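You operate a simulated robot arm through the tools that you are given. There is no shell and no other tool. Be economical: measure what you need, move in short steps, check, and stop when the job is done.

You are at the controls of a simulated robot arm. One attempt, no reset.

## Task
Stand the tall clear bottle beside the orange order card. It goes on the side that lies toward x +0.7, y -0.7 (a direction in the base frame), with about 3 cm between them.
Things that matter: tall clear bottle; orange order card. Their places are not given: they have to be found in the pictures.

It is judged by the outcome, as a careful person would: the job done as asked, and still so three seconds after it is handed in. It fails if anything else is knocked over, pushed out of place, dropped, spilled or broken.

## Robot
A 6-joint arm with a two-finger parallel gripper, fixed in place. Base frame: the origin is at the foot of the arm, x ahead of it, y to its left, z up; the work surface is at about z = 880. Units: mm, degrees, N and s.
With the tool pointing down near the work surface it reaches from about 240 to 640 mm from the base axis. Its first joint turns from -66.0 to 66.0 degrees. Payload 2.7 kg.
The TCP is the grasp point between the finger pads, 23 mm short of the fingertips. In the tool frame z runs along the fingers and y along their closing line. Largest opening 94 mm; finger width 38, thickness 10; the body of the gripper, 54 by 96 mm, starts 39 mm behind the TCP.
Orientation is that of the tool frame in the base frame, as a unit quaternion [x, y, z, w]. With the fingers straight down and closing along the base's y, the tool's x points along the base's -x, its y along +y and its z along -z.

## Interface
- The arm moves only by the tool servo_tool. Its arguments are lists of equal length, an entry for each row: "slide": the shift along the tool's x, y, z in units of 50 mm (1.0 is 50 mm), a list of three; "twist": the turn about the tool's z in units of 5 degrees (1.0 is 5 degrees); "jaw": the finger opening in mm, from 0 to 94. In form: {"slide": [[x, y, z], ...], "twist": [twist, ...], "jaw": [jaw, ...]}. A call has 1 to 12 rows; each row shifts and turns the commanded pose from where the row before left it, along the tool's axes as they then stand. A call with a number of a shift or a turn outside -1 to 1 is refused whole. A row lasts 0.2 s, in which the tool goes at most 50 mm and 8.6 degrees; a call with a longer step from one row to the next is refused whole, and so is a gripper value outside its range. A pose out of reach is approached as far as the arm can. The call stops where the force on the tool passes 40 N (or 10 N more than at its start, if that is more) or the arm is blocked; 0.2 s more then pass. Each finger travels about 45 mm/s and halts on what it meets, pressing with about 25 N; the grip force reading is that of the motor and also rises with nothing between the fingers. The clock runs only during rows and for 0.2 s after the last one: add rows that do not move to give the fingers time. The reply holds the time, the measured pose of the TCP, the force on the tool along the base axes, the opening and the grip force, in the units named above and with some noise, and new pictures: "show" is both (left out), scene, wrist or none.
- Cameras (640 x 400 px; columns grow to the right, rows downward): "scene" is fixed at [61, -416.8, 1424]; the picture's right is [0.89, -0.45, 0.00], its down [-0.18, -0.36, -0.92] and it looks along [0.41, 0.82, -0.40] (base axes); focal length 326 px, centre (320, 200). "wrist" rides on the gripper at [-39, 0, -44] in the tool frame; the picture's right is [0.00, -1.00, 0.00], its down [0.97, 0.00, -0.24] and it looks along [0.24, 0.00, 0.97] (tool axes); focal length 218 px, centre (320, 200).
- probe_pixels(camera, pixels): for up to 12 pixels [column, row] of the newest picture of that camera ("zoom" is the newest enlarged one), the place [x, y, z] in the base frame of the surface seen there, good to about 3 mm. No time passes.
- close_up(camera, box): a new picture of the part [left, top, right, bottom] of that camera's present view, enlarged. No time passes.
- job_done(): hands the job in; it is judged then, once.

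Keep the steps short. Do not move on a guess: measure, check each grasp and each placing, and mend mistakes. In all there are 60 turns and 150 pictures (those below and enlarged ones count). Leave the gripper open and the arm clear of the work at the hand-in unless told otherwise, and finish with a single line.

The tools are called after "Call:" by a JSON object that holds its "api" and its "payload". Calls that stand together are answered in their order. servo_tool: Moves the arm, as the interface text tells. Its arguments: {"type":"object","properties":{"slide":{"type":"array","items":{"type":"array","items":{"type":"number"}}},"twist":{"type":"array","items":{"type":"number"}},"jaw":{"type":"array","items":{"type":"number"}},"show":{"type":"string","enum":["both","scene","wrist","none"]}},"required":["slide","twist","jaw"]} The other tools are called the same way: probe_pixels (camera, pixels) gives the place of the surface under pixels of a picture; close_up (camera, box) takes an enlarged picture of a part of a camera's view; job_done () hands the job in.

At the start:

```text
time: 0.0
tcp_pos: [319.2, 279.8, 1172.2]
ee_rot: [-0.001, 1.0, 0.001, 0.0]
ft_force: [0.6, 0.4, -0.8]
gripper_width: 94.0
gripper_force: 0.1
```

scene: 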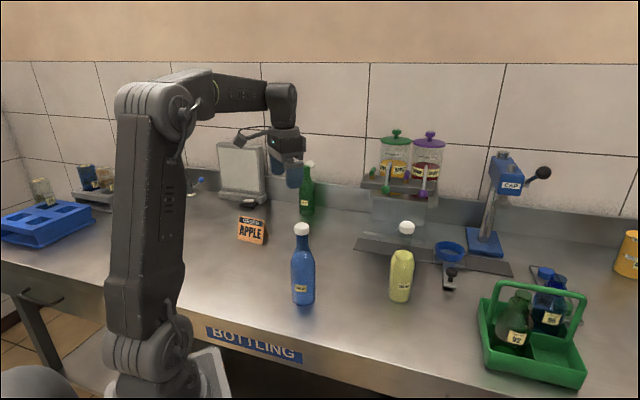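
wrist: 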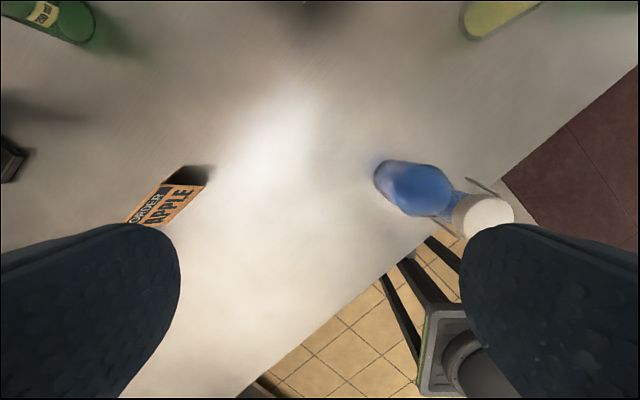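

The scene shows a blue bottle at (303,265), a yellow one at (401,275), a green one at (307,190) and the orange card at (251,231). I'll enlarge these areas to find out which bottle is the tall clear one.

Call:
{"api": "close_up", "payload": {"camera": "scene", "box": [220, 140, 440, 310]}}

Call:
{"api": "close_up", "payload": {"camera": "scene", "box": [0, 140, 120, 250]}}

Call:
{"api": "close_up", "payload": {"camera": "scene", "box": [440, 220, 640, 390]}}

```text
2.35 times, centred on (330, 225) of scene
```

zoom: 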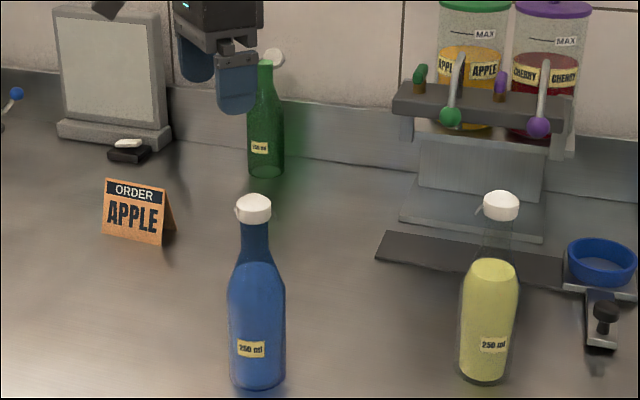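

```text
3.64 times, centred on (60, 195) of scene
```

zoom: 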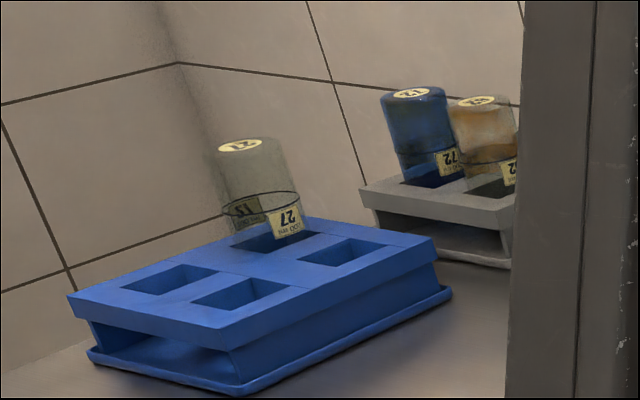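

```text
2.35 times, centred on (540, 305) of scene
```

zoom: 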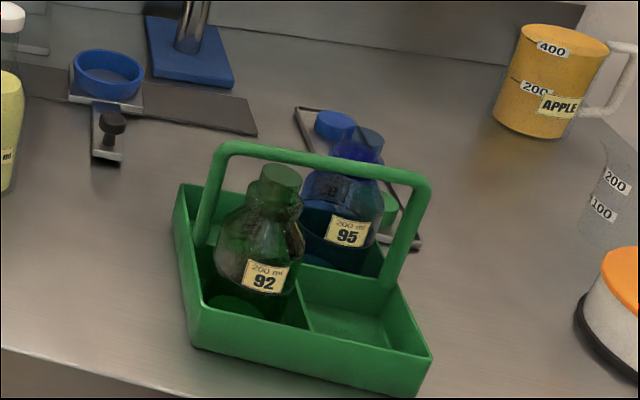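

The bottle at (401,275) is clear glass holding yellow juice (glass neck visible above the fill), so that's the one; the others are coloured glass. I'll zoom in on it and then on the card to measure both.

Call:
{"api": "close_up", "payload": {"camera": "scene", "box": [360, 210, 450, 310]}}

Call:
{"api": "probe_pixels", "payload": {"camera": "scene", "pixels": [[405, 228], [401, 260], [401, 280], [400, 298], [390, 280], [411, 280], [400, 310], [303, 265], [303, 300], [303, 229], [306, 195], [449, 278]]}}

Call:
{"api": "probe_pixels", "payload": {"camera": "scene", "pixels": [[240, 219], [264, 221], [237, 239], [263, 243], [268, 238], [250, 232], [280, 245], [265, 262], [230, 240], [266, 230]]}}

```text
4.00 times, centred on (405, 260) of scene
```

zoom: 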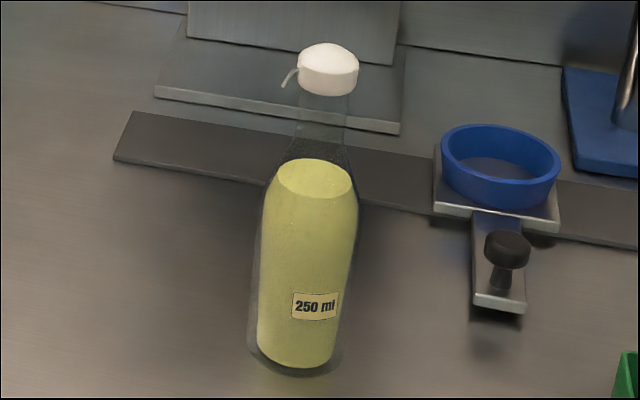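

```text
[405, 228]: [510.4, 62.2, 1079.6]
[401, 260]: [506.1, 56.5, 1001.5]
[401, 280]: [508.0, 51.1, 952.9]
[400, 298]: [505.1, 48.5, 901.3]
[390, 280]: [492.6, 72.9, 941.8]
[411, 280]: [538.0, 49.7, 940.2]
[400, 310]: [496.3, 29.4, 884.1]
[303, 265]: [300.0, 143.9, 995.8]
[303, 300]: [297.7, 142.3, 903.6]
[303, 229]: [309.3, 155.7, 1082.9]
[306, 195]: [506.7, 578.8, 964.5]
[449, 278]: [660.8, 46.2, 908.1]
```

```text
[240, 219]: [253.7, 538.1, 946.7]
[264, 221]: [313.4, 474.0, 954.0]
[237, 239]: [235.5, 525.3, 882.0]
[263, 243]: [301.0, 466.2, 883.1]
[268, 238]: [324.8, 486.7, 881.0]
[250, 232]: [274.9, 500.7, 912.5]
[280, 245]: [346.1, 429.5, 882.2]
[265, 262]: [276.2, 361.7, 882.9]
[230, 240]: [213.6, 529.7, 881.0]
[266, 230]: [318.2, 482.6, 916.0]
```

Clear bottle: axis near (523,71), top about z 1093, radius about 29. The card is a tent whose long axis runs along (0.71,-0.70), with its near end at about (315,476). Next I move above the clear bottle at the present height. The tips, at 1149, stay above all bottle tops.

Call:
{"api": "servo_tool", "payload": {"slide": [[-0.51, -0.52, 0], [-0.51, -0.52, 0], [-0.51, -0.52, 0], [-0.51, -0.52, 0], [-0.51, -0.52, 0], [-0.51, -0.52, 0], [-0.51, -0.52, 0], [-0.51, -0.52, 0], [0, 0, 0]], "twist": [0, 0, 0, 0, 0, 0, 0, 0, 0], "jaw": [94, 94, 94, 94, 94, 94, 94, 94, 94]}}

```text
time: 2.0
tcp_pos: [524.1, 74.1, 1172.0]
ee_rot: [-0.001, 1.0, 0.001, 0.001]
ft_force: [-1.2, -0.2, -0.6]
gripper_width: 94.1
gripper_force: 0.0
```

scene: 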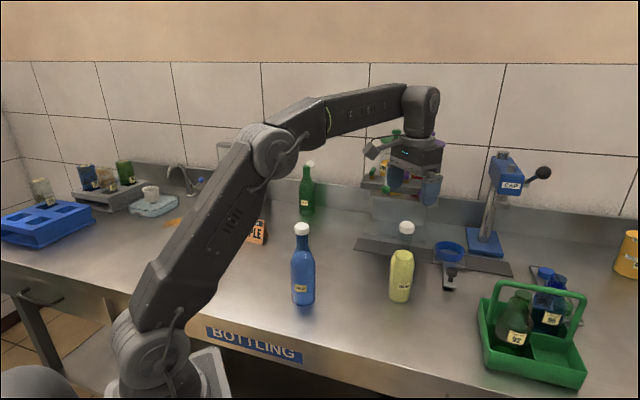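
wrist: 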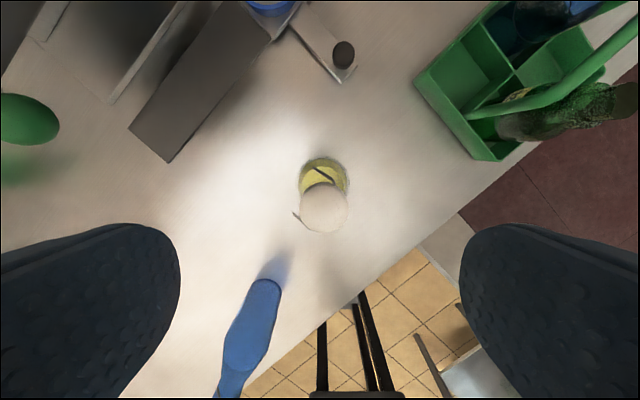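

The cap appears at (324,207) in the wrist view, with a wire sticking out at (297,217). I'll probe the cap's rim and enlarge the picture.

Call:
{"api": "probe_pixels", "payload": {"camera": "wrist", "pixels": [[324, 207], [302, 207], [345, 207], [324, 187], [324, 229], [297, 217], [329, 164]]}}

Call:
{"api": "close_up", "payload": {"camera": "wrist", "box": [264, 140, 392, 250]}}

Call:
{"api": "close_up", "payload": {"camera": "scene", "box": [370, 130, 450, 240]}}

```text
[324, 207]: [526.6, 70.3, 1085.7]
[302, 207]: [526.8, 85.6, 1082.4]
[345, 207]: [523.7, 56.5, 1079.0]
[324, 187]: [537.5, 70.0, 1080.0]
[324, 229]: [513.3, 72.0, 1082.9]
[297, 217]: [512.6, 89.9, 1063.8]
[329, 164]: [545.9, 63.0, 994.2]
```

```text
3.64 times, centred on (328, 195) of wrist
```

zoom: 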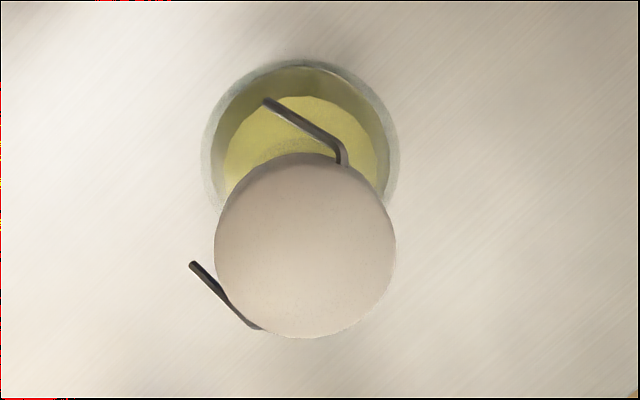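

```text
3.64 times, centred on (410, 185) of scene
```

zoom: 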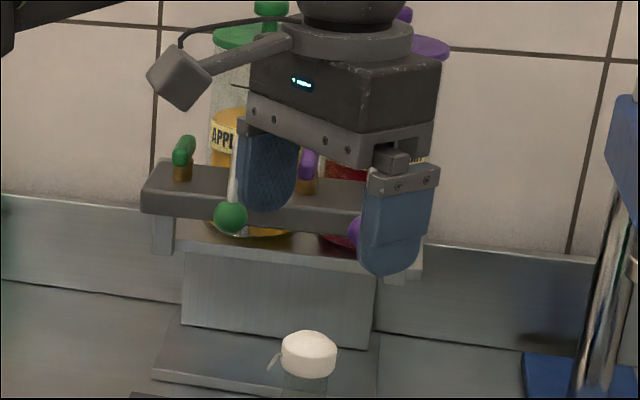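

The cap's centre is (525.5,71) with its top at z 1086. The wire pivots lie along about (0.89,-0.45). Closing along that line puts both fingers squarely on the cap sides, clear of the wire tips. I turn by -63 degrees and centre.

Call:
{"api": "servo_tool", "payload": {"slide": [[-0.03, -0.06, 0], [0, 0, 0], [0, 0, 0], [0, 0, 0], [0, 0, 0], [0, 0, 0], [0, 0, 0], [0, 0, 0], [0, 0, 0], [0, 0, 0], [0, 0, 0], [0, 0, 0]], "twist": [-1, -1, -1, -1, -1, -1, -1, -1, -1, -1, -1, -1], "jaw": [94, 94, 94, 94, 94, 94, 94, 94, 94, 94, 94, 94], "show": "wrist"}}

```text
time: 4.6
tcp_pos: [526.9, 69.5, 1172.8]
ee_rot: [-0.501, 0.865, 0.0, 0.0]
ft_force: [-0.1, 0.0, 0.3]
gripper_width: 94.1
gripper_force: 0.0
```

wrist: 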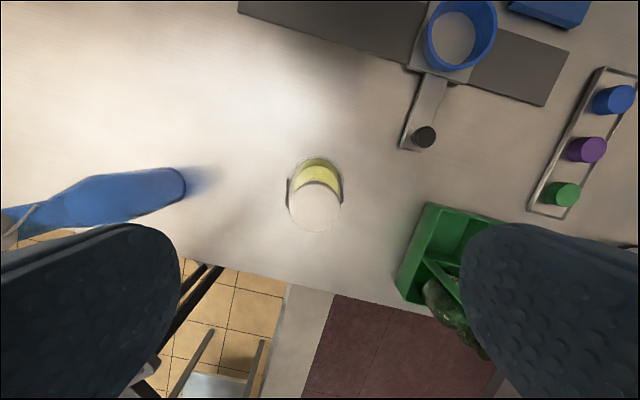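

The wires now sit to the left and right of the cap, on the closing line. The cap is about 2 mm toward tool +y, so I correct that and descend to TCP z about 1066, which leaves 19 mm between the gripper body and the cap.

Call:
{"api": "servo_tool", "payload": {"slide": [[0, 0.04, 0.4], [0, 0, 0.4], [0, 0, 0.4], [0, 0, 0.4], [0, 0, 0.3], [0, 0, 0.2], [0, 0, 0]], "twist": [0, 0, 0, 0, 0, 0, 0], "jaw": [94, 94, 94, 94, 94, 94, 94]}}

```text
time: 6.2
tcp_pos: [523.4, 69.5, 1068.0]
ee_rot: [-0.501, 0.866, 0.0, 0.0]
ft_force: [-0.2, 0.2, 0.4]
gripper_width: 94.1
gripper_force: 0.1
```

scene: 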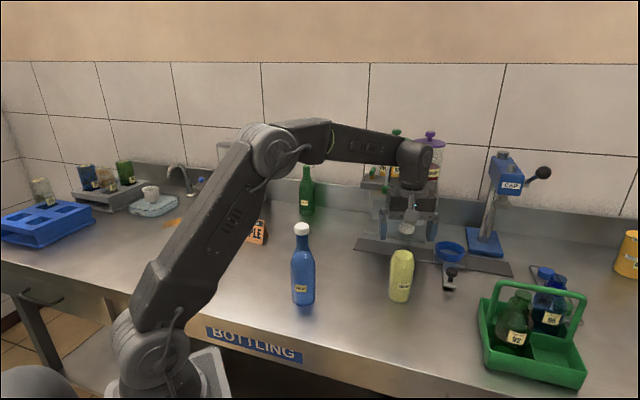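
wrist: 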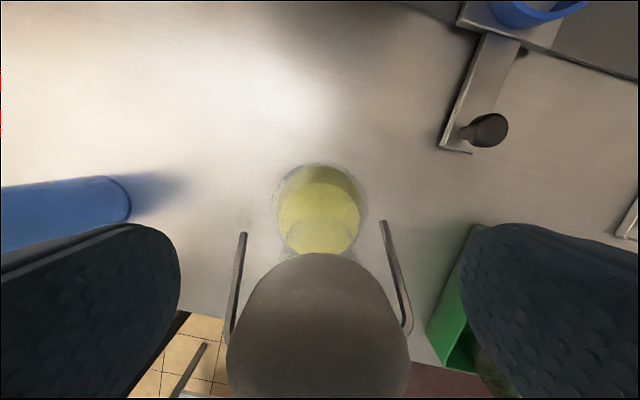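

The cap is centred between the fingers (about column 318). Closing now.

Call:
{"api": "servo_tool", "payload": {"slide": [[0, 0, 0], [0, 0, 0], [0, 0, 0], [0, 0, 0], [0, 0, 0], [0, 0, 0], [0, 0, 0]], "twist": [0, 0, 0, 0, 0, 0, 0], "jaw": [10, 10, 10, 10, 10, 10, 10]}}

Call:
{"api": "close_up", "payload": {"camera": "scene", "box": [360, 190, 450, 310]}}

```text
time: 7.8
tcp_pos: [523.9, 70.0, 1066.9]
ee_rot: [-0.501, 0.866, 0.0, 0.001]
ft_force: [-0.5, -0.2, 0.5]
gripper_width: 31.6
gripper_force: 25.2
```

scene: 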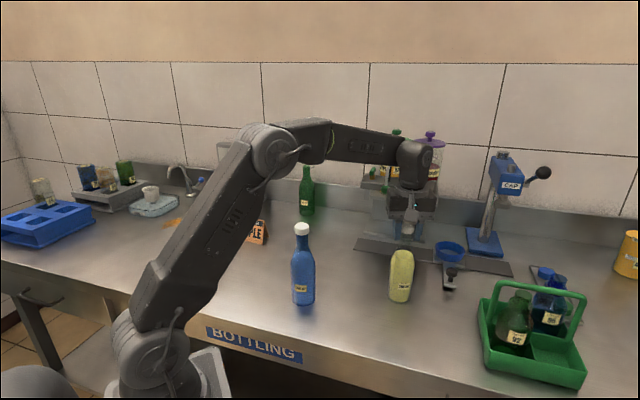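
wrist: 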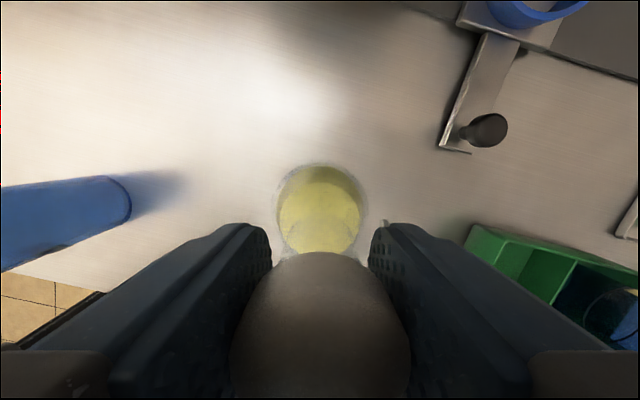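

```text
3.33 times, centred on (405, 250) of scene
```

zoom: 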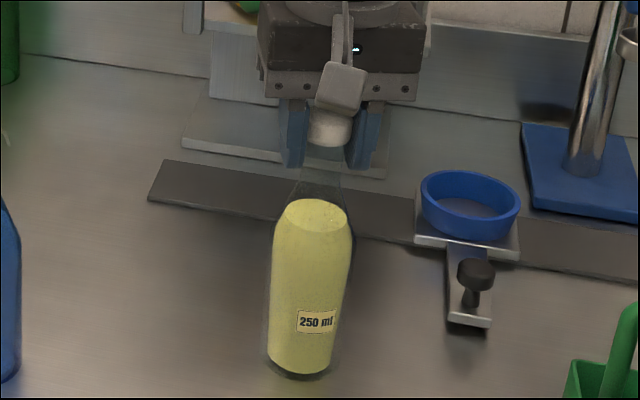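

Gripped at 31.6 mm with 25 N, and the bottle hasn't moved. I lift 20 mm slowly and check that it comes up as one piece.

Call:
{"api": "servo_tool", "payload": {"slide": [[0, 0, -0.1], [0, 0, -0.1], [0, 0, -0.1], [0, 0, -0.1], [0, 0, 0], [0, 0, 0]], "twist": [0, 0, 0, 0, 0, 0], "jaw": [10, 10, 10, 10, 10, 10], "show": "wrist"}}

Call:
{"api": "close_up", "payload": {"camera": "scene", "box": [360, 190, 450, 310]}}

```text
time: 9.2
tcp_pos: [523.2, 70.1, 1087.7]
ee_rot: [-0.501, 0.865, 0.001, 0.001]
ft_force: [-0.7, 0.2, -5.8]
gripper_width: 31.4
gripper_force: 25.3
```

wrist: 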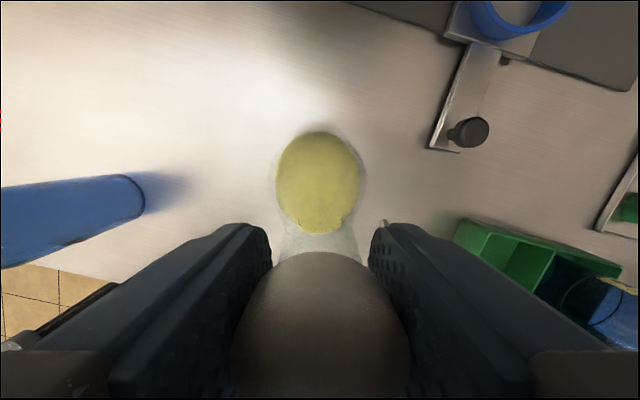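

```text
3.33 times, centred on (405, 250) of scene
```

zoom: 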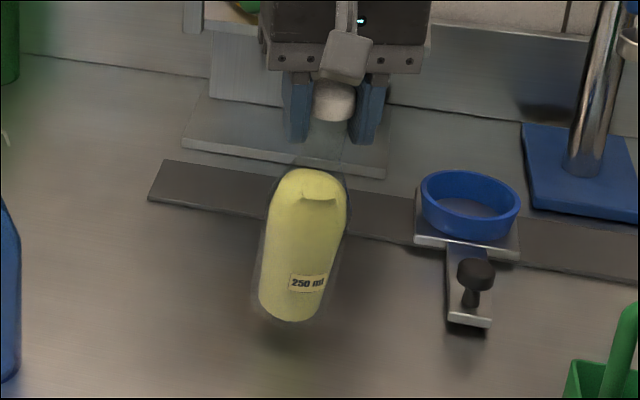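

The bottle is up, about 6 N, but looks tilted or swinging around the closing axis. I hold still for a second and look again.

Call:
{"api": "servo_tool", "payload": {"slide": [[0, 0, 0], [0, 0, 0], [0, 0, 0], [0, 0, 0], [0, 0, 0], [0, 0, 0]], "twist": [0, 0, 0, 0, 0, 0], "jaw": [10, 10, 10, 10, 10, 10], "show": "wrist"}}

Call:
{"api": "close_up", "payload": {"camera": "scene", "box": [360, 190, 450, 310]}}

```text
time: 10.6
tcp_pos: [524.2, 69.8, 1085.1]
ee_rot: [-0.5, 0.866, -0.001, 0.001]
ft_force: [-0.4, -0.1, -6.2]
gripper_width: 31.6
gripper_force: 24.4
```

wrist: 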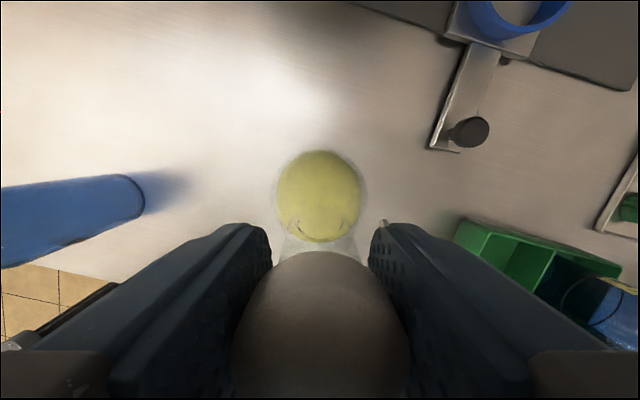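

```text
3.33 times, centred on (405, 250) of scene
```

zoom: 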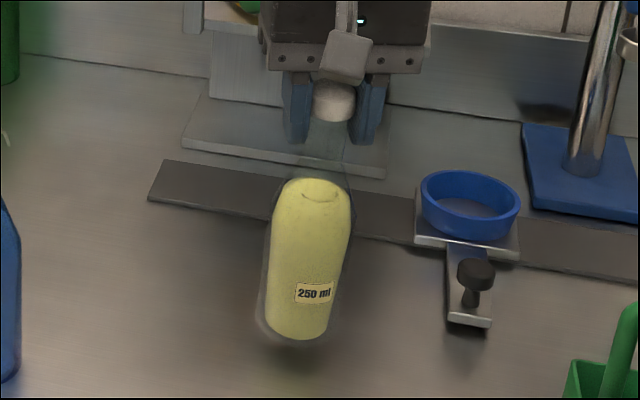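

The swing is damping out. The travel direction is (-0.41,0.91), so I turn the closing line onto it (+36 degrees) to stop the move making the bottle swing, and raise 50 mm gently.

Call:
{"api": "servo_tool", "payload": {"slide": [[0, 0, -0.1], [0, 0, -0.1], [0, 0, -0.1], [0, 0, -0.1], [0, 0, -0.1], [0, 0, -0.1], [0, 0, -0.1], [0, 0, -0.1], [0, 0, -0.1], [0, 0, -0.1], [0, 0, 0], [0, 0, 0]], "twist": [0.7, 0.7, 0.7, 0.7, 0.7, 0.7, 0.7, 0.7, 0.8, 0.8, 0, 0], "jaw": [10, 10, 10, 10, 10, 10, 10, 10, 10, 10, 10, 10]}}

Call:
{"api": "close_up", "payload": {"camera": "scene", "box": [360, 170, 450, 290]}}

```text
time: 13.2
tcp_pos: [523.9, 70.0, 1136.0]
ee_rot: [-0.209, 0.978, 0.002, 0.001]
ft_force: [0.5, 0.3, -5.7]
gripper_width: 31.4
gripper_force: 24.7
```

scene: 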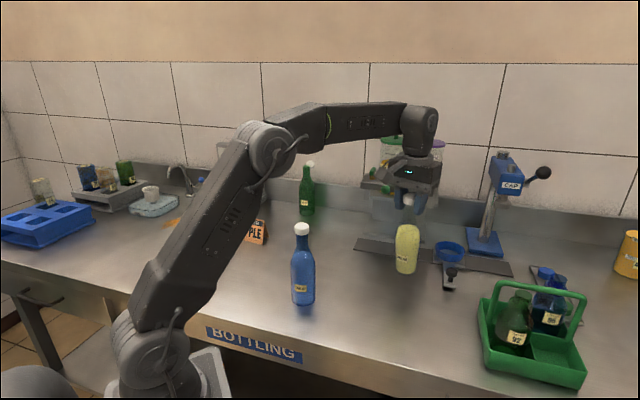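
wrist: 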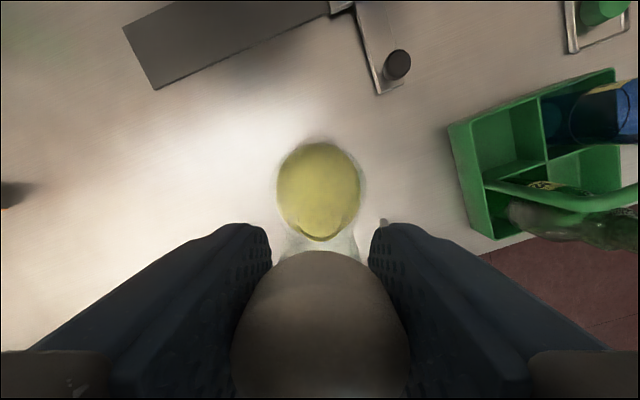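

```text
3.33 times, centred on (405, 230) of scene
```

zoom: 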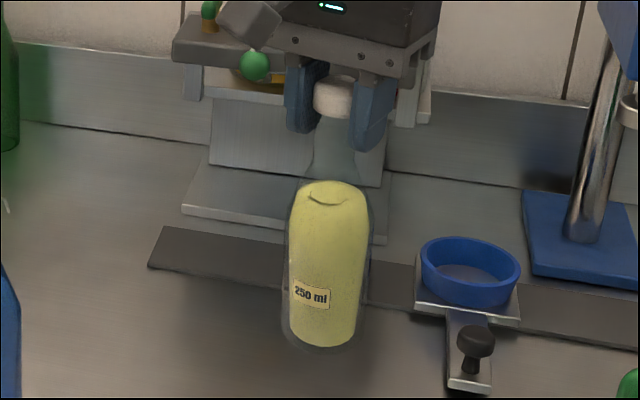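

The bottle hangs steady and the tool's y axis lies along the travel line. I slide along tool y in gentle steps, in two calls.

Call:
{"api": "servo_tool", "payload": {"slide": [[0, 0.1, 0], [0, 0.2, 0], [0, 0.3, 0], [0, 0.4, 0], [0, 0.5, 0], [0, 0.5, 0], [0, 0.5, 0], [0, 0.5, 0], [0, 0.4, 0], [0, 0.3, 0], [0, 0.2, 0], [0, 0.1, 0]], "twist": [0, 0, 0, 0, 0, 0, 0, 0, 0, 0, 0, 0], "jaw": [10, 10, 10, 10, 10, 10, 10, 10, 10, 10, 10, 10]}}

```text
time: 15.8
tcp_pos: [442.3, 252.6, 1137.4]
ee_rot: [-0.209, 0.978, 0.0, 0.0]
ft_force: [-0.8, 1.1, -4.8]
gripper_width: 31.2
gripper_force: 25.1
```

scene: 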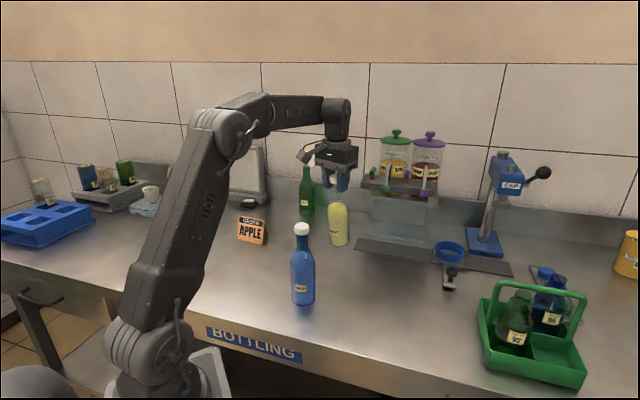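
wrist: 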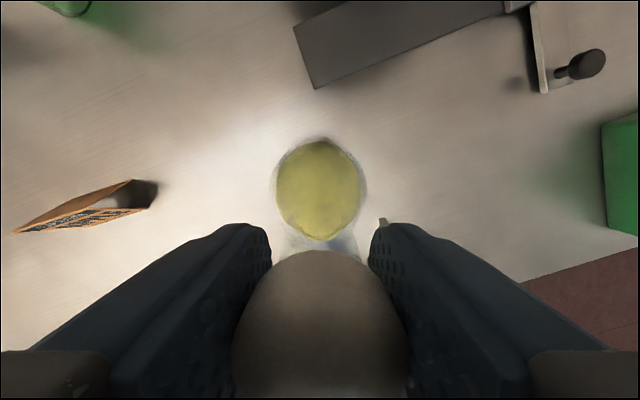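

The bottle is steady and the card is well visible in both views. I measure its near end precisely before going on.

Call:
{"api": "close_up", "payload": {"camera": "scene", "box": [226, 206, 282, 254]}}

Call:
{"api": "probe_pixels", "payload": {"camera": "wrist", "pixels": [[133, 181], [130, 182], [153, 209], [150, 206], [148, 208], [18, 231], [110, 200], [95, 218]]}}

Call:
{"api": "close_up", "payload": {"camera": "wrist", "box": [0, 150, 180, 250]}}

```text
8.33 times, centred on (254, 230) of scene
```

zoom: 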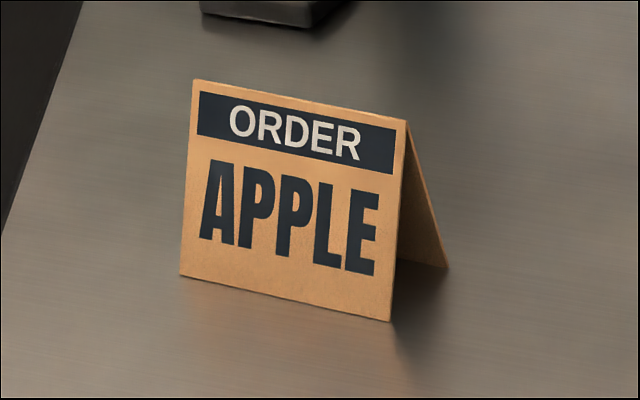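

```text
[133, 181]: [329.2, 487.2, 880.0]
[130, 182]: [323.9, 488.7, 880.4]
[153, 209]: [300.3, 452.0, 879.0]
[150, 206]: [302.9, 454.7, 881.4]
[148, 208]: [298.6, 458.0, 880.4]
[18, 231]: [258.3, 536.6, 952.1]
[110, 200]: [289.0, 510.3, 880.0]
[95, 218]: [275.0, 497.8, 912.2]
```

```text
3.56 times, centred on (90, 200) of wrist
```

zoom: 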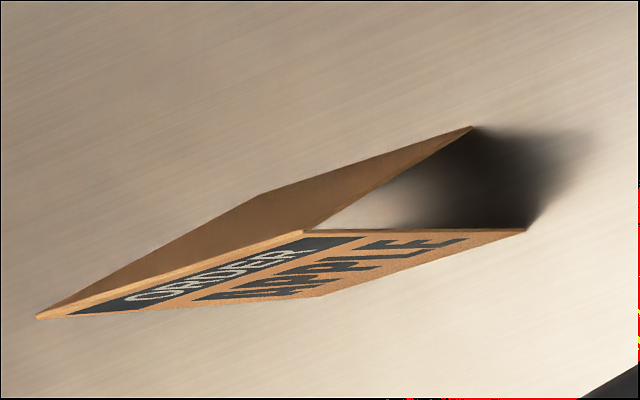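

Card near end: the corners are about (299,461) and (329,489), so its middle is (314,475). With the bottle radius of 29 and a 30 mm gap, the bottle axis should stand at (355.5,433). I continue there: 200 mm along tool y and 6 mm along tool x.

Call:
{"api": "servo_tool", "payload": {"slide": [[0.01, 0.1, 0], [0.01, 0.2, 0], [0.01, 0.3, 0], [0.01, 0.4, 0], [0.01, 0.5, 0], [0.01, 0.5, 0], [0.02, 0.5, 0], [0.01, 0.5, 0], [0.01, 0.4, 0], [0.01, 0.3, 0], [0.01, 0.2, 0], [0, 0.1, 0]], "twist": [0, 0, 0, 0, 0, 0, 0, 0, 0, 0, 0, 0], "jaw": [10, 10, 10, 10, 10, 10, 10, 10, 10, 10, 10, 10]}}

Call:
{"api": "close_up", "payload": {"camera": "scene", "box": [220, 150, 330, 260]}}

```text
time: 18.4
tcp_pos: [355.2, 433.2, 1136.3]
ee_rot: [-0.209, 0.978, 0.001, 0.001]
ft_force: [0.2, 0.6, -4.7]
gripper_width: 31.2
gripper_force: 25.1
```

scene: 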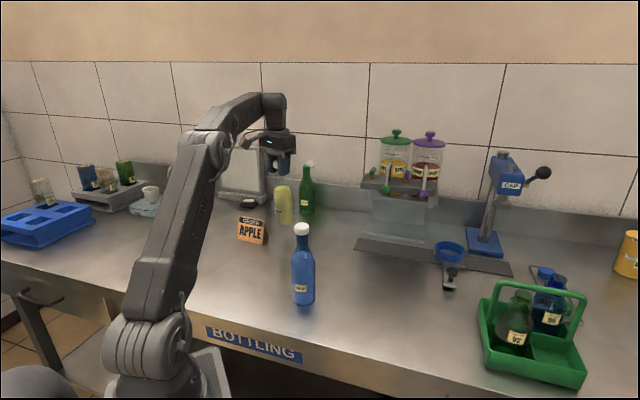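
wrist: 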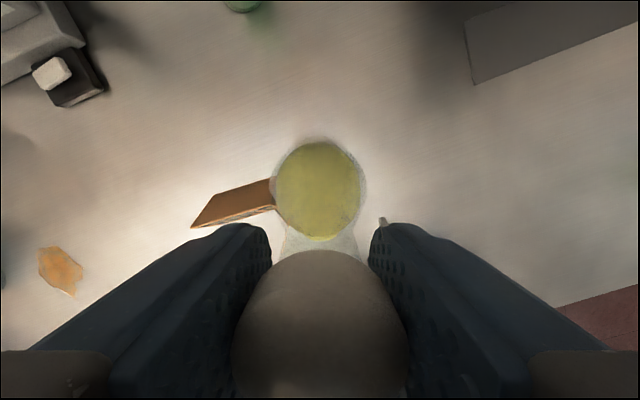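

```text
3.64 times, centred on (275, 205) of scene
```

zoom: 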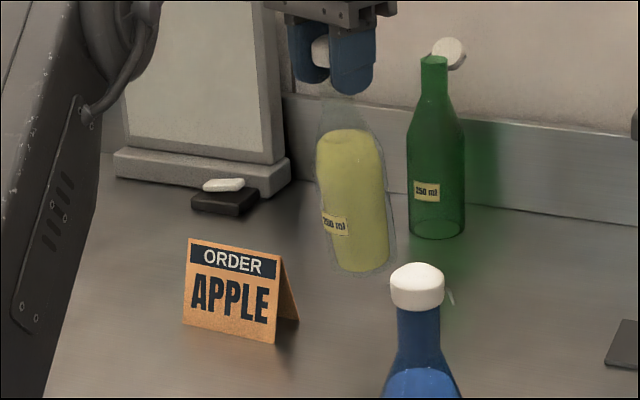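

The bottle looks tilted a little, with its foot toward (0.91,0.41), which is probably swing. I hold still and look again.

Call:
{"api": "servo_tool", "payload": {"slide": [[0, 0, 0], [0, 0, 0], [0, 0, 0], [0, 0, 0], [0, 0, 0], [0, 0, 0], [0, 0, 0], [0, 0, 0]], "twist": [0, 0, 0, 0, 0, 0, 0, 0], "jaw": [10, 10, 10, 10, 10, 10, 10, 10], "show": "wrist"}}

Call:
{"api": "close_up", "payload": {"camera": "scene", "box": [220, 150, 330, 260]}}

```text
time: 20.2
tcp_pos: [354.9, 432.3, 1137.6]
ee_rot: [-0.209, 0.978, 0.001, 0.001]
ft_force: [0.5, -0.4, -5.0]
gripper_width: 31.2
gripper_force: 24.5
```

wrist: 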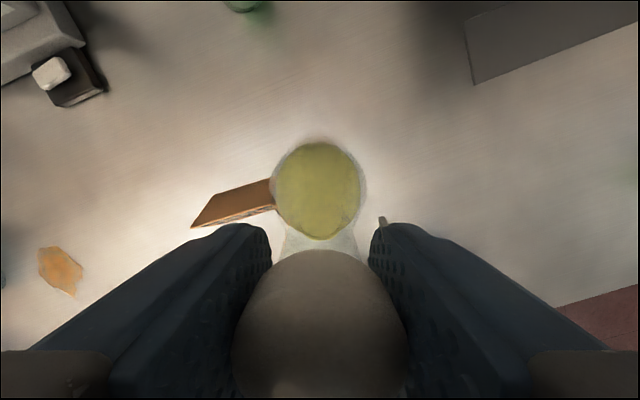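

```text
3.64 times, centred on (275, 205) of scene
```

zoom: 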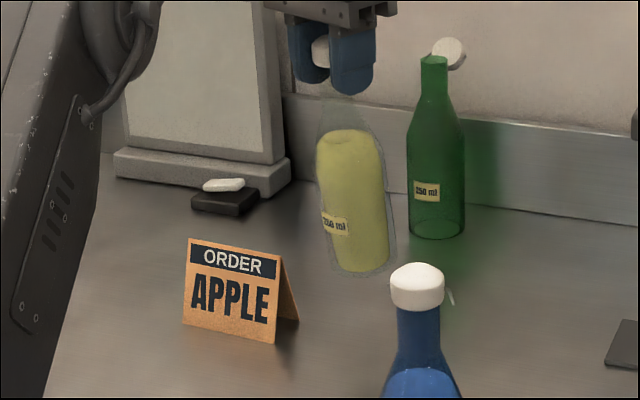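

The tilt is steady, held by pad friction. I measure it by probing along the bottle's front.

Call:
{"api": "probe_pixels", "payload": {"camera": "zoom", "pixels": [[350, 160], [354, 180], [358, 200], [362, 220], [365, 240], [367, 260], [342, 120], [321, 52]]}}

Call:
{"api": "close_up", "payload": {"camera": "scene", "box": [255, 150, 315, 235]}}

```text
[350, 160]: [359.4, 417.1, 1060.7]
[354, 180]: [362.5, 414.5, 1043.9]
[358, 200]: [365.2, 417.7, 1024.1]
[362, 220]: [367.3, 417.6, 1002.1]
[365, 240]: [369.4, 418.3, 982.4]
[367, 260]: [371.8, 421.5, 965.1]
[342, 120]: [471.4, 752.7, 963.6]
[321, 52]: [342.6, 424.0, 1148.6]
```

```text
4.71 times, centred on (285, 192) of scene
```

zoom: 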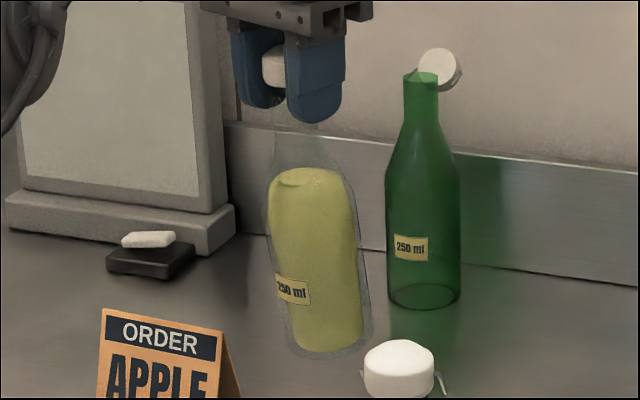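

The tilt is about 8 degrees, with the foot offset about 25 mm along tool -x. The plan is to shift the TCP 25 mm along tool +x so the foot is over the target, lower until the foot's edge touches (TCP about 1069), then bring the TCP back 25 mm so the bottle stands upright on that edge. First the shift and part of the descent.

Call:
{"api": "servo_tool", "payload": {"slide": [[0.05, 0, 0.1], [0.05, 0, 0.1], [0.05, 0, 0.1], [0.05, 0, 0.1], [0.05, 0, 0.1], [0.05, 0, 0.1], [0.05, 0, 0.1], [0.05, 0, 0.1], [0.05, 0, 0.1], [0.05, 0, 0.1], [0, 0, 0.05], [0, 0, 0]], "twist": [0, 0, 0, 0, 0, 0, 0, 0, 0, 0, 0, 0], "jaw": [10, 10, 10, 10, 10, 10, 10, 10, 10, 10, 10, 10]}}

Call:
{"api": "close_up", "payload": {"camera": "scene", "box": [220, 160, 330, 260]}}

```text
time: 22.8
tcp_pos: [333.3, 422.4, 1083.8]
ee_rot: [-0.208, 0.978, 0.001, 0.0]
ft_force: [-0.2, 0.0, -4.8]
gripper_width: 31.2
gripper_force: 24.9
```

scene: 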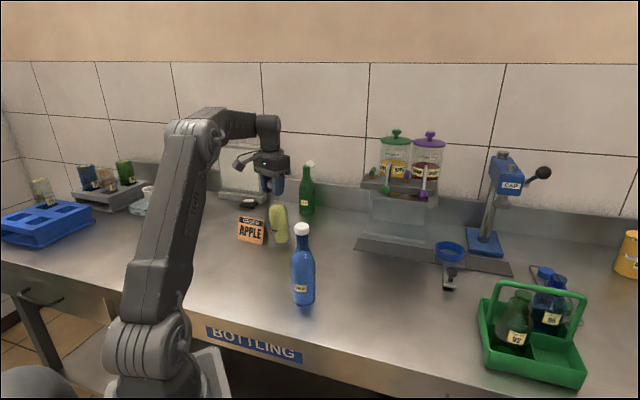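
wrist: 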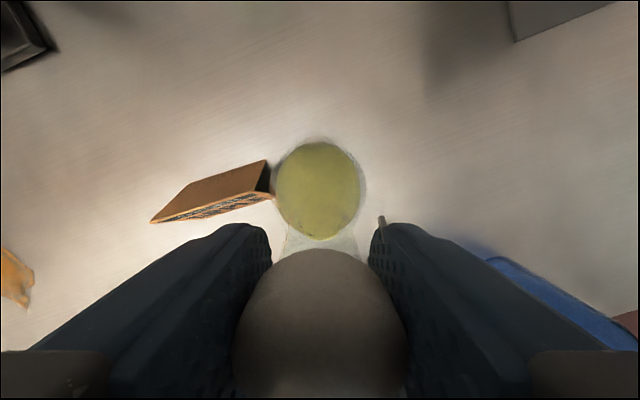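

```text
4.00 times, centred on (275, 210) of scene
```

zoom: 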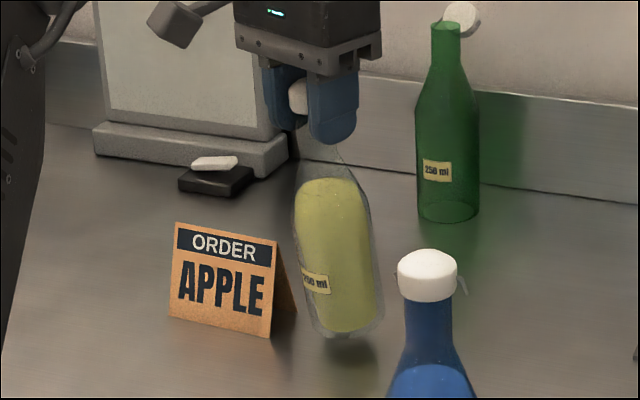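

The tilt is unchanged and the foot is about 15 mm above the surface. I lower in small steps and watch the force.

Call:
{"api": "servo_tool", "payload": {"slide": [[0, 0, 0.05], [0, 0, 0.05], [0, 0, 0.05], [0, 0, 0.05], [0, 0, 0.02], [0, 0, 0.02], [0, 0, 0]], "twist": [0, 0, 0, 0, 0, 0, 0], "jaw": [10, 10, 10, 10, 10, 10, 10], "show": "none"}}

Call:
{"api": "close_up", "payload": {"camera": "scene", "box": [220, 160, 330, 260]}}

```text
time: 24.4
tcp_pos: [332.5, 423.4, 1073.1]
ee_rot: [-0.209, 0.978, 0.001, 0.0]
ft_force: [0.4, 0.0, -3.8]
gripper_width: 31.2
gripper_force: 25.4
```

```text
4.00 times, centred on (275, 210) of scene
```

zoom: 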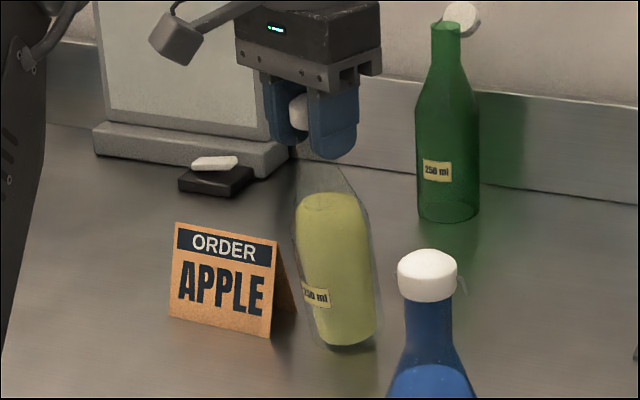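

The foot's left edge seems to be just touching (force eased to -3.8). I lower 2 mm more.

Call:
{"api": "servo_tool", "payload": {"slide": [[0, 0, 0.02], [0, 0, 0.02], [0, 0, 0]], "twist": [0, 0, 0], "jaw": [10, 10, 10], "show": "none"}}

```text
time: 25.2
tcp_pos: [333.3, 422.3, 1073.1]
ee_rot: [-0.209, 0.978, 0.003, 0.003]
ft_force: [1.3, -0.1, 13.0]
gripper_width: 31.1
gripper_force: 24.9
```

Contact: +13 N at TCP 1072–1073. I ease 1 mm up and swing the cap back along tool -x in small steps, checking the force halfway.

Call:
{"api": "servo_tool", "payload": {"slide": [[-0.03, 0, -0.02], [-0.05, 0, 0], [-0.05, 0, 0], [-0.05, 0, 0.0], [-0.05, 0, 0], [0, 0, 0]], "twist": [0, 0, 0, 0, 0, 0], "jaw": [10, 10, 10, 10, 10, 10], "show": "wrist"}}

Call:
{"api": "close_up", "payload": {"camera": "scene", "box": [220, 160, 330, 260]}}

```text
time: 26.6
tcp_pos: [343.5, 427.0, 1071.5]
ee_rot: [-0.209, 0.978, 0.0, -0.001]
ft_force: [0.2, 0.8, -3.1]
gripper_width: 31.3
gripper_force: 24.6
```

wrist: 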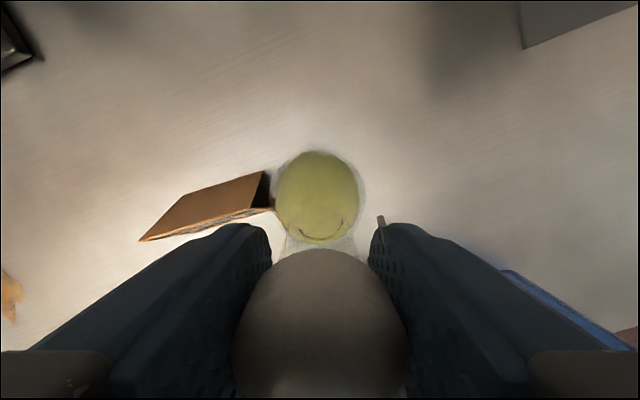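

```text
4.00 times, centred on (275, 210) of scene
```

zoom: 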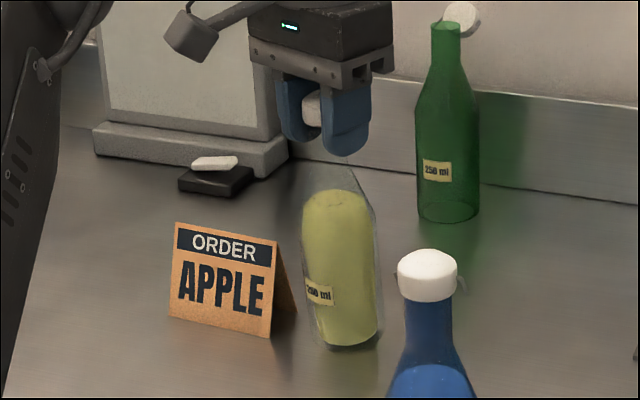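

It's working: the bottle is straighter, the foot has hardly moved and contact is light. I continue with a slight descent to hold the contact.

Call:
{"api": "servo_tool", "payload": {"slide": [[0, 0, 0.02], [-0.05, 0, 0.0], [-0.05, 0, 0.01], [-0.05, 0, 0.01], [-0.05, 0, 0.01], [0, 0, 0]], "twist": [0, 0, 0, 0, 0, 0], "jaw": [10, 10, 10, 10, 10, 10], "show": "wrist"}}

Call:
{"api": "close_up", "payload": {"camera": "scene", "box": [220, 160, 330, 260]}}

```text
time: 28.0
tcp_pos: [352.6, 431.5, 1068.7]
ee_rot: [-0.209, 0.978, 0.001, 0.0]
ft_force: [-0.3, 2.1, 1.2]
gripper_width: 31.3
gripper_force: 24.5
```

wrist: 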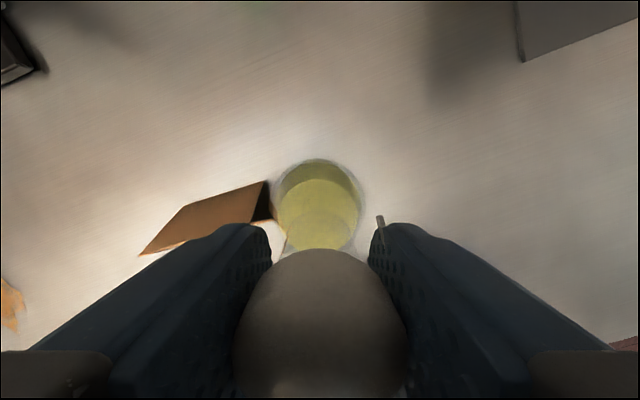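

```text
4.00 times, centred on (275, 210) of scene
```

zoom: 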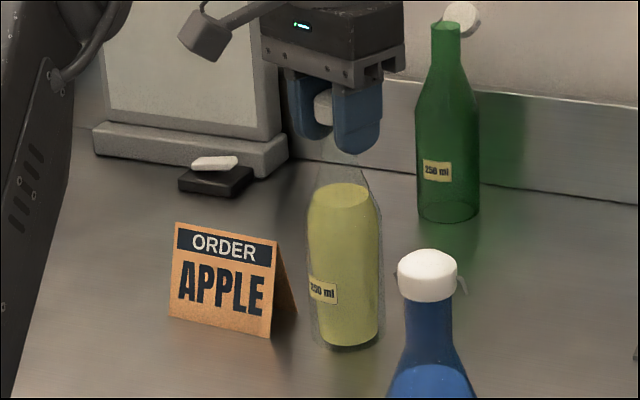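

It's nearly upright. I move a last 2.5 mm back and 1 mm down to seat the foot flat.

Call:
{"api": "servo_tool", "payload": {"slide": [[-0.03, 0, 0.01], [-0.02, 0, 0.02], [0, 0, 0], [0, 0, 0]], "twist": [0, 0, 0, 0], "jaw": [10, 10, 10, 10], "show": "wrist"}}

Call:
{"api": "close_up", "payload": {"camera": "scene", "box": [255, 180, 315, 260]}}

```text
time: 29.0
tcp_pos: [355.0, 433.3, 1067.7]
ee_rot: [-0.208, 0.978, 0.0, 0.001]
ft_force: [-0.1, 1.5, 8.8]
gripper_width: 31.4
gripper_force: 25.1
```

wrist: 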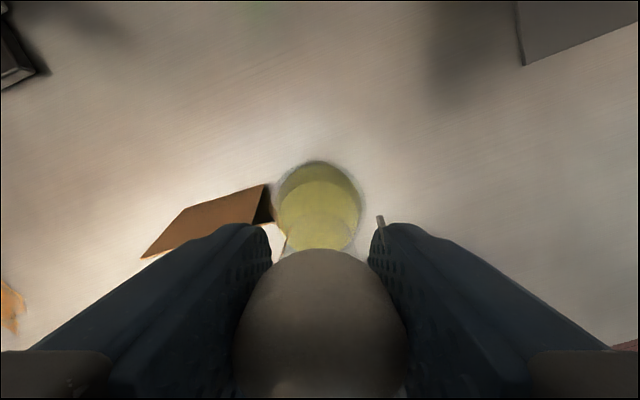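

```text
5.00 times, centred on (285, 220) of scene
```

zoom: 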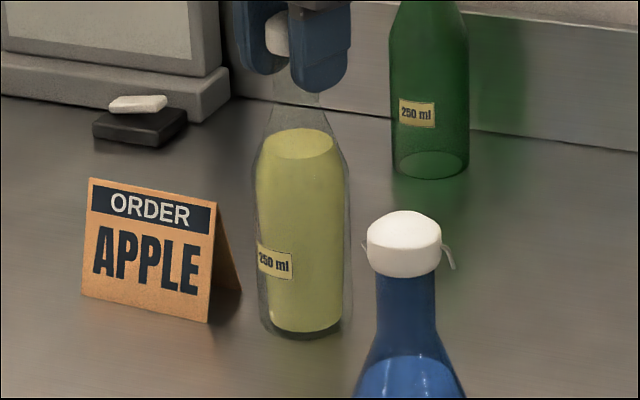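

It's upright and seated (TCP at the same height as at pickup, 9 N). Before letting go I check the gap by probing the bottle and the card.

Call:
{"api": "probe_pixels", "payload": {"camera": "zoom", "pixels": [[300, 200], [300, 300], [300, 325], [262, 300], [345, 300], [302, 345], [206, 318], [238, 290], [215, 205], [84, 292]]}}

Call:
{"api": "probe_pixels", "payload": {"camera": "wrist", "pixels": [[268, 218], [265, 185], [270, 215], [318, 165], [285, 190], [350, 185], [318, 200], [262, 188]]}}

Call:
{"api": "close_up", "payload": {"camera": "wrist", "box": [220, 140, 380, 260]}}

```text
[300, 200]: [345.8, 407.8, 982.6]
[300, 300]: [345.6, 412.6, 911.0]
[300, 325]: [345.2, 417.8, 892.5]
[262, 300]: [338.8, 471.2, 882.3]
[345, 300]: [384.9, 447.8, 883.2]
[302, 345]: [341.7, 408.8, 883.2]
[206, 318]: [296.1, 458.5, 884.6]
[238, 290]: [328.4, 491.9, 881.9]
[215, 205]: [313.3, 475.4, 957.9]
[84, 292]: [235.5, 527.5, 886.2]
```

```text
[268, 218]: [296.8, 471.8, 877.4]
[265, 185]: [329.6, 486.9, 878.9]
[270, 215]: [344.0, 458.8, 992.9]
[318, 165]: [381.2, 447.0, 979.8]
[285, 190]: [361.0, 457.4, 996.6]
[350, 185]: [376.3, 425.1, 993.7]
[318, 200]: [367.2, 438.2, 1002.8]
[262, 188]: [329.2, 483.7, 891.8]
```

```text
3.33 times, centred on (300, 200) of wrist
```

zoom: 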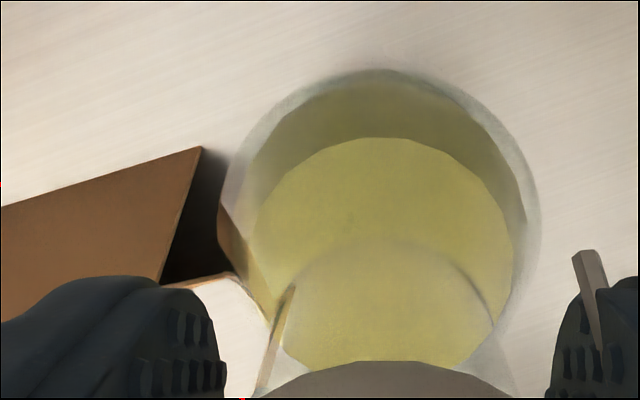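

Both views put the bottle axis at (355,434). It's 58 mm from the card's end at (314,475), so the gap is about 29 mm on the right side. I ease the preload and open the fingers.

Call:
{"api": "servo_tool", "payload": {"slide": [[0, 0, -0.01], [0, 0, 0], [0, 0, 0], [0, 0, 0], [0, 0, 0], [0, 0, 0], [0, 0, 0], [0, 0, 0], [0, 0, 0], [0, 0, 0]], "twist": [0, 0, 0, 0, 0, 0, 0, 0, 0, 0], "jaw": [10, 28, 34, 40, 50, 60, 75, 90, 90, 90]}}

Call:
{"api": "close_up", "payload": {"camera": "scene", "box": [220, 160, 330, 260]}}

```text
time: 31.2
tcp_pos: [355.6, 432.0, 1069.4]
ee_rot: [-0.209, 0.978, 0.001, 0.001]
ft_force: [0.3, -0.5, -0.5]
gripper_width: 90.0
gripper_force: 0.1
```

scene: 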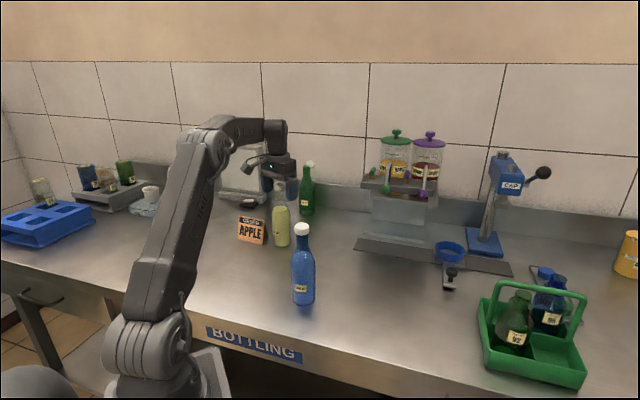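
wrist: 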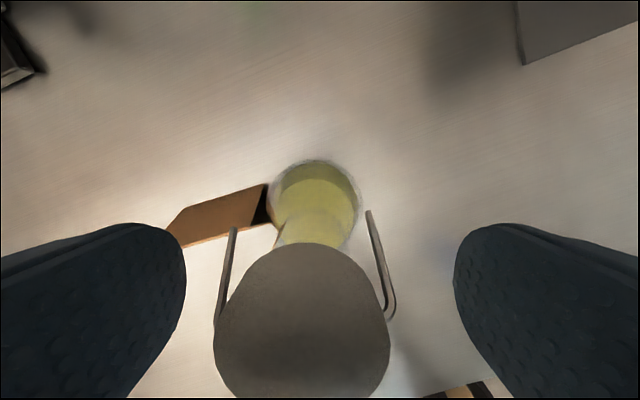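

```text
4.00 times, centred on (275, 210) of scene
```

zoom: 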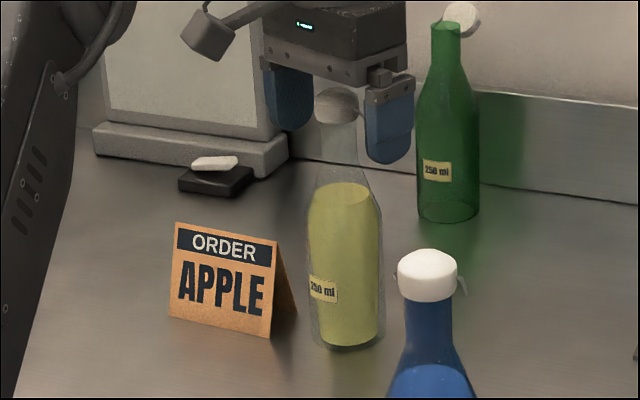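

It's free. The cap sits slightly left in the wrist view, so I wait without moving to see that the bottle stands still.

Call:
{"api": "servo_tool", "payload": {"slide": [[0, 0, 0], [0, 0, 0], [0, 0, 0], [0, 0, 0], [0, 0, 0]], "twist": [0, 0, 0, 0, 0], "jaw": [90, 90, 90, 90, 90], "show": "wrist"}}

Call:
{"api": "close_up", "payload": {"camera": "scene", "box": [220, 160, 330, 260]}}

```text
time: 32.4
tcp_pos: [356.6, 432.9, 1068.6]
ee_rot: [-0.21, 0.978, 0.001, 0.001]
ft_force: [-0.3, 0.6, -0.1]
gripper_width: 90.0
gripper_force: 0.1
```

wrist: 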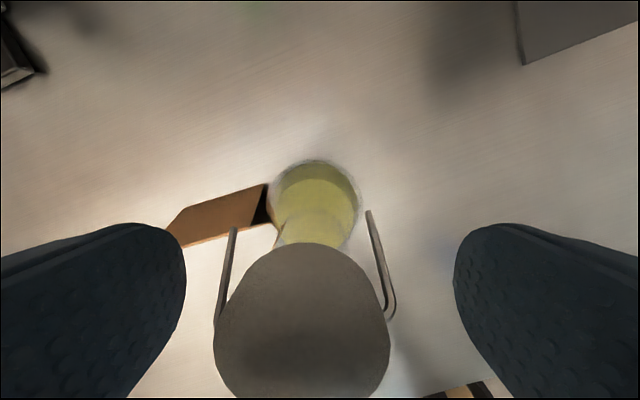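

```text
4.00 times, centred on (275, 210) of scene
```

zoom: 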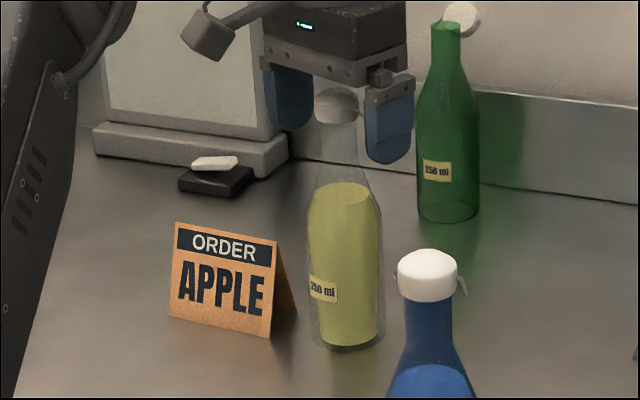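

The bottle stands still. I rise straight up 120 mm, then check.

Call:
{"api": "servo_tool", "payload": {"slide": [[0, 0, 0], [0, 0, -0.1], [0, 0, -0.3], [0, 0, -0.4], [0, 0, -0.4], [0, 0, -0.4], [0, 0, -0.4], [0, 0, -0.4], [0, 0, 0]], "twist": [0, 0, 0, 0, 0, 0, 0, 0, 0], "jaw": [94, 94, 94, 94, 94, 94, 94, 94, 94]}}

Call:
{"api": "close_up", "payload": {"camera": "scene", "box": [220, 160, 330, 260]}}

Call:
{"api": "probe_pixels", "payload": {"camera": "scene", "pixels": [[279, 185], [280, 215], [281, 235], [282, 242], [262, 243], [268, 238], [264, 221]]}}

```text
time: 34.4
tcp_pos: [354.9, 430.2, 1189.1]
ee_rot: [-0.209, 0.978, 0.001, 0.0]
ft_force: [-0.1, 0.6, -0.7]
gripper_width: 93.8
gripper_force: 0.0
```

scene: 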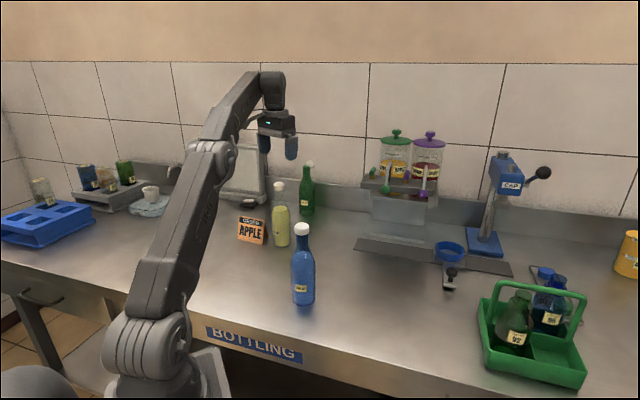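
wrist: 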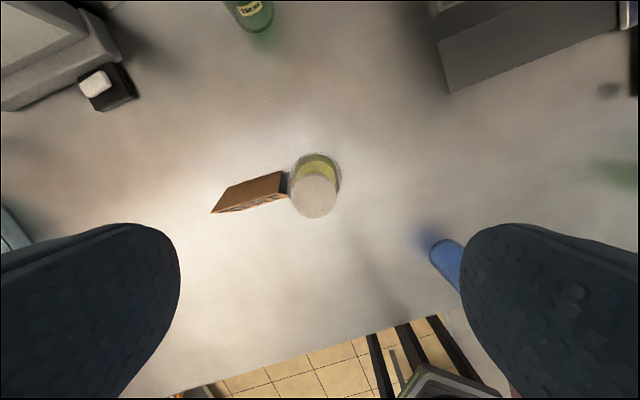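

```text
4.00 times, centred on (275, 210) of scene
```

zoom: 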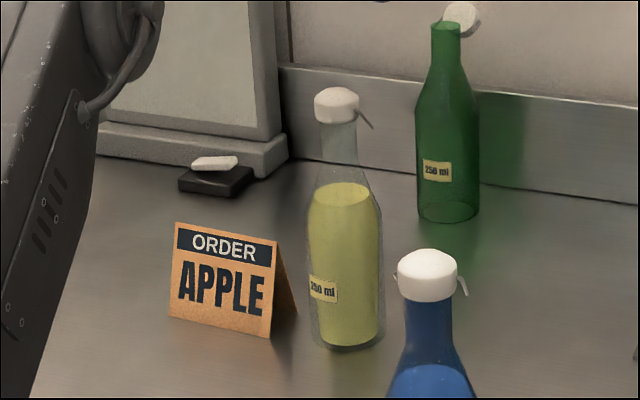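

```text
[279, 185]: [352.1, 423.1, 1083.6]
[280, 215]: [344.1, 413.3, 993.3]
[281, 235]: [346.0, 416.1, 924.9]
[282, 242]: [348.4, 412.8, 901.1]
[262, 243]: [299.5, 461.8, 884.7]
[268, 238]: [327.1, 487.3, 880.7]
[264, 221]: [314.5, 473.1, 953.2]
```

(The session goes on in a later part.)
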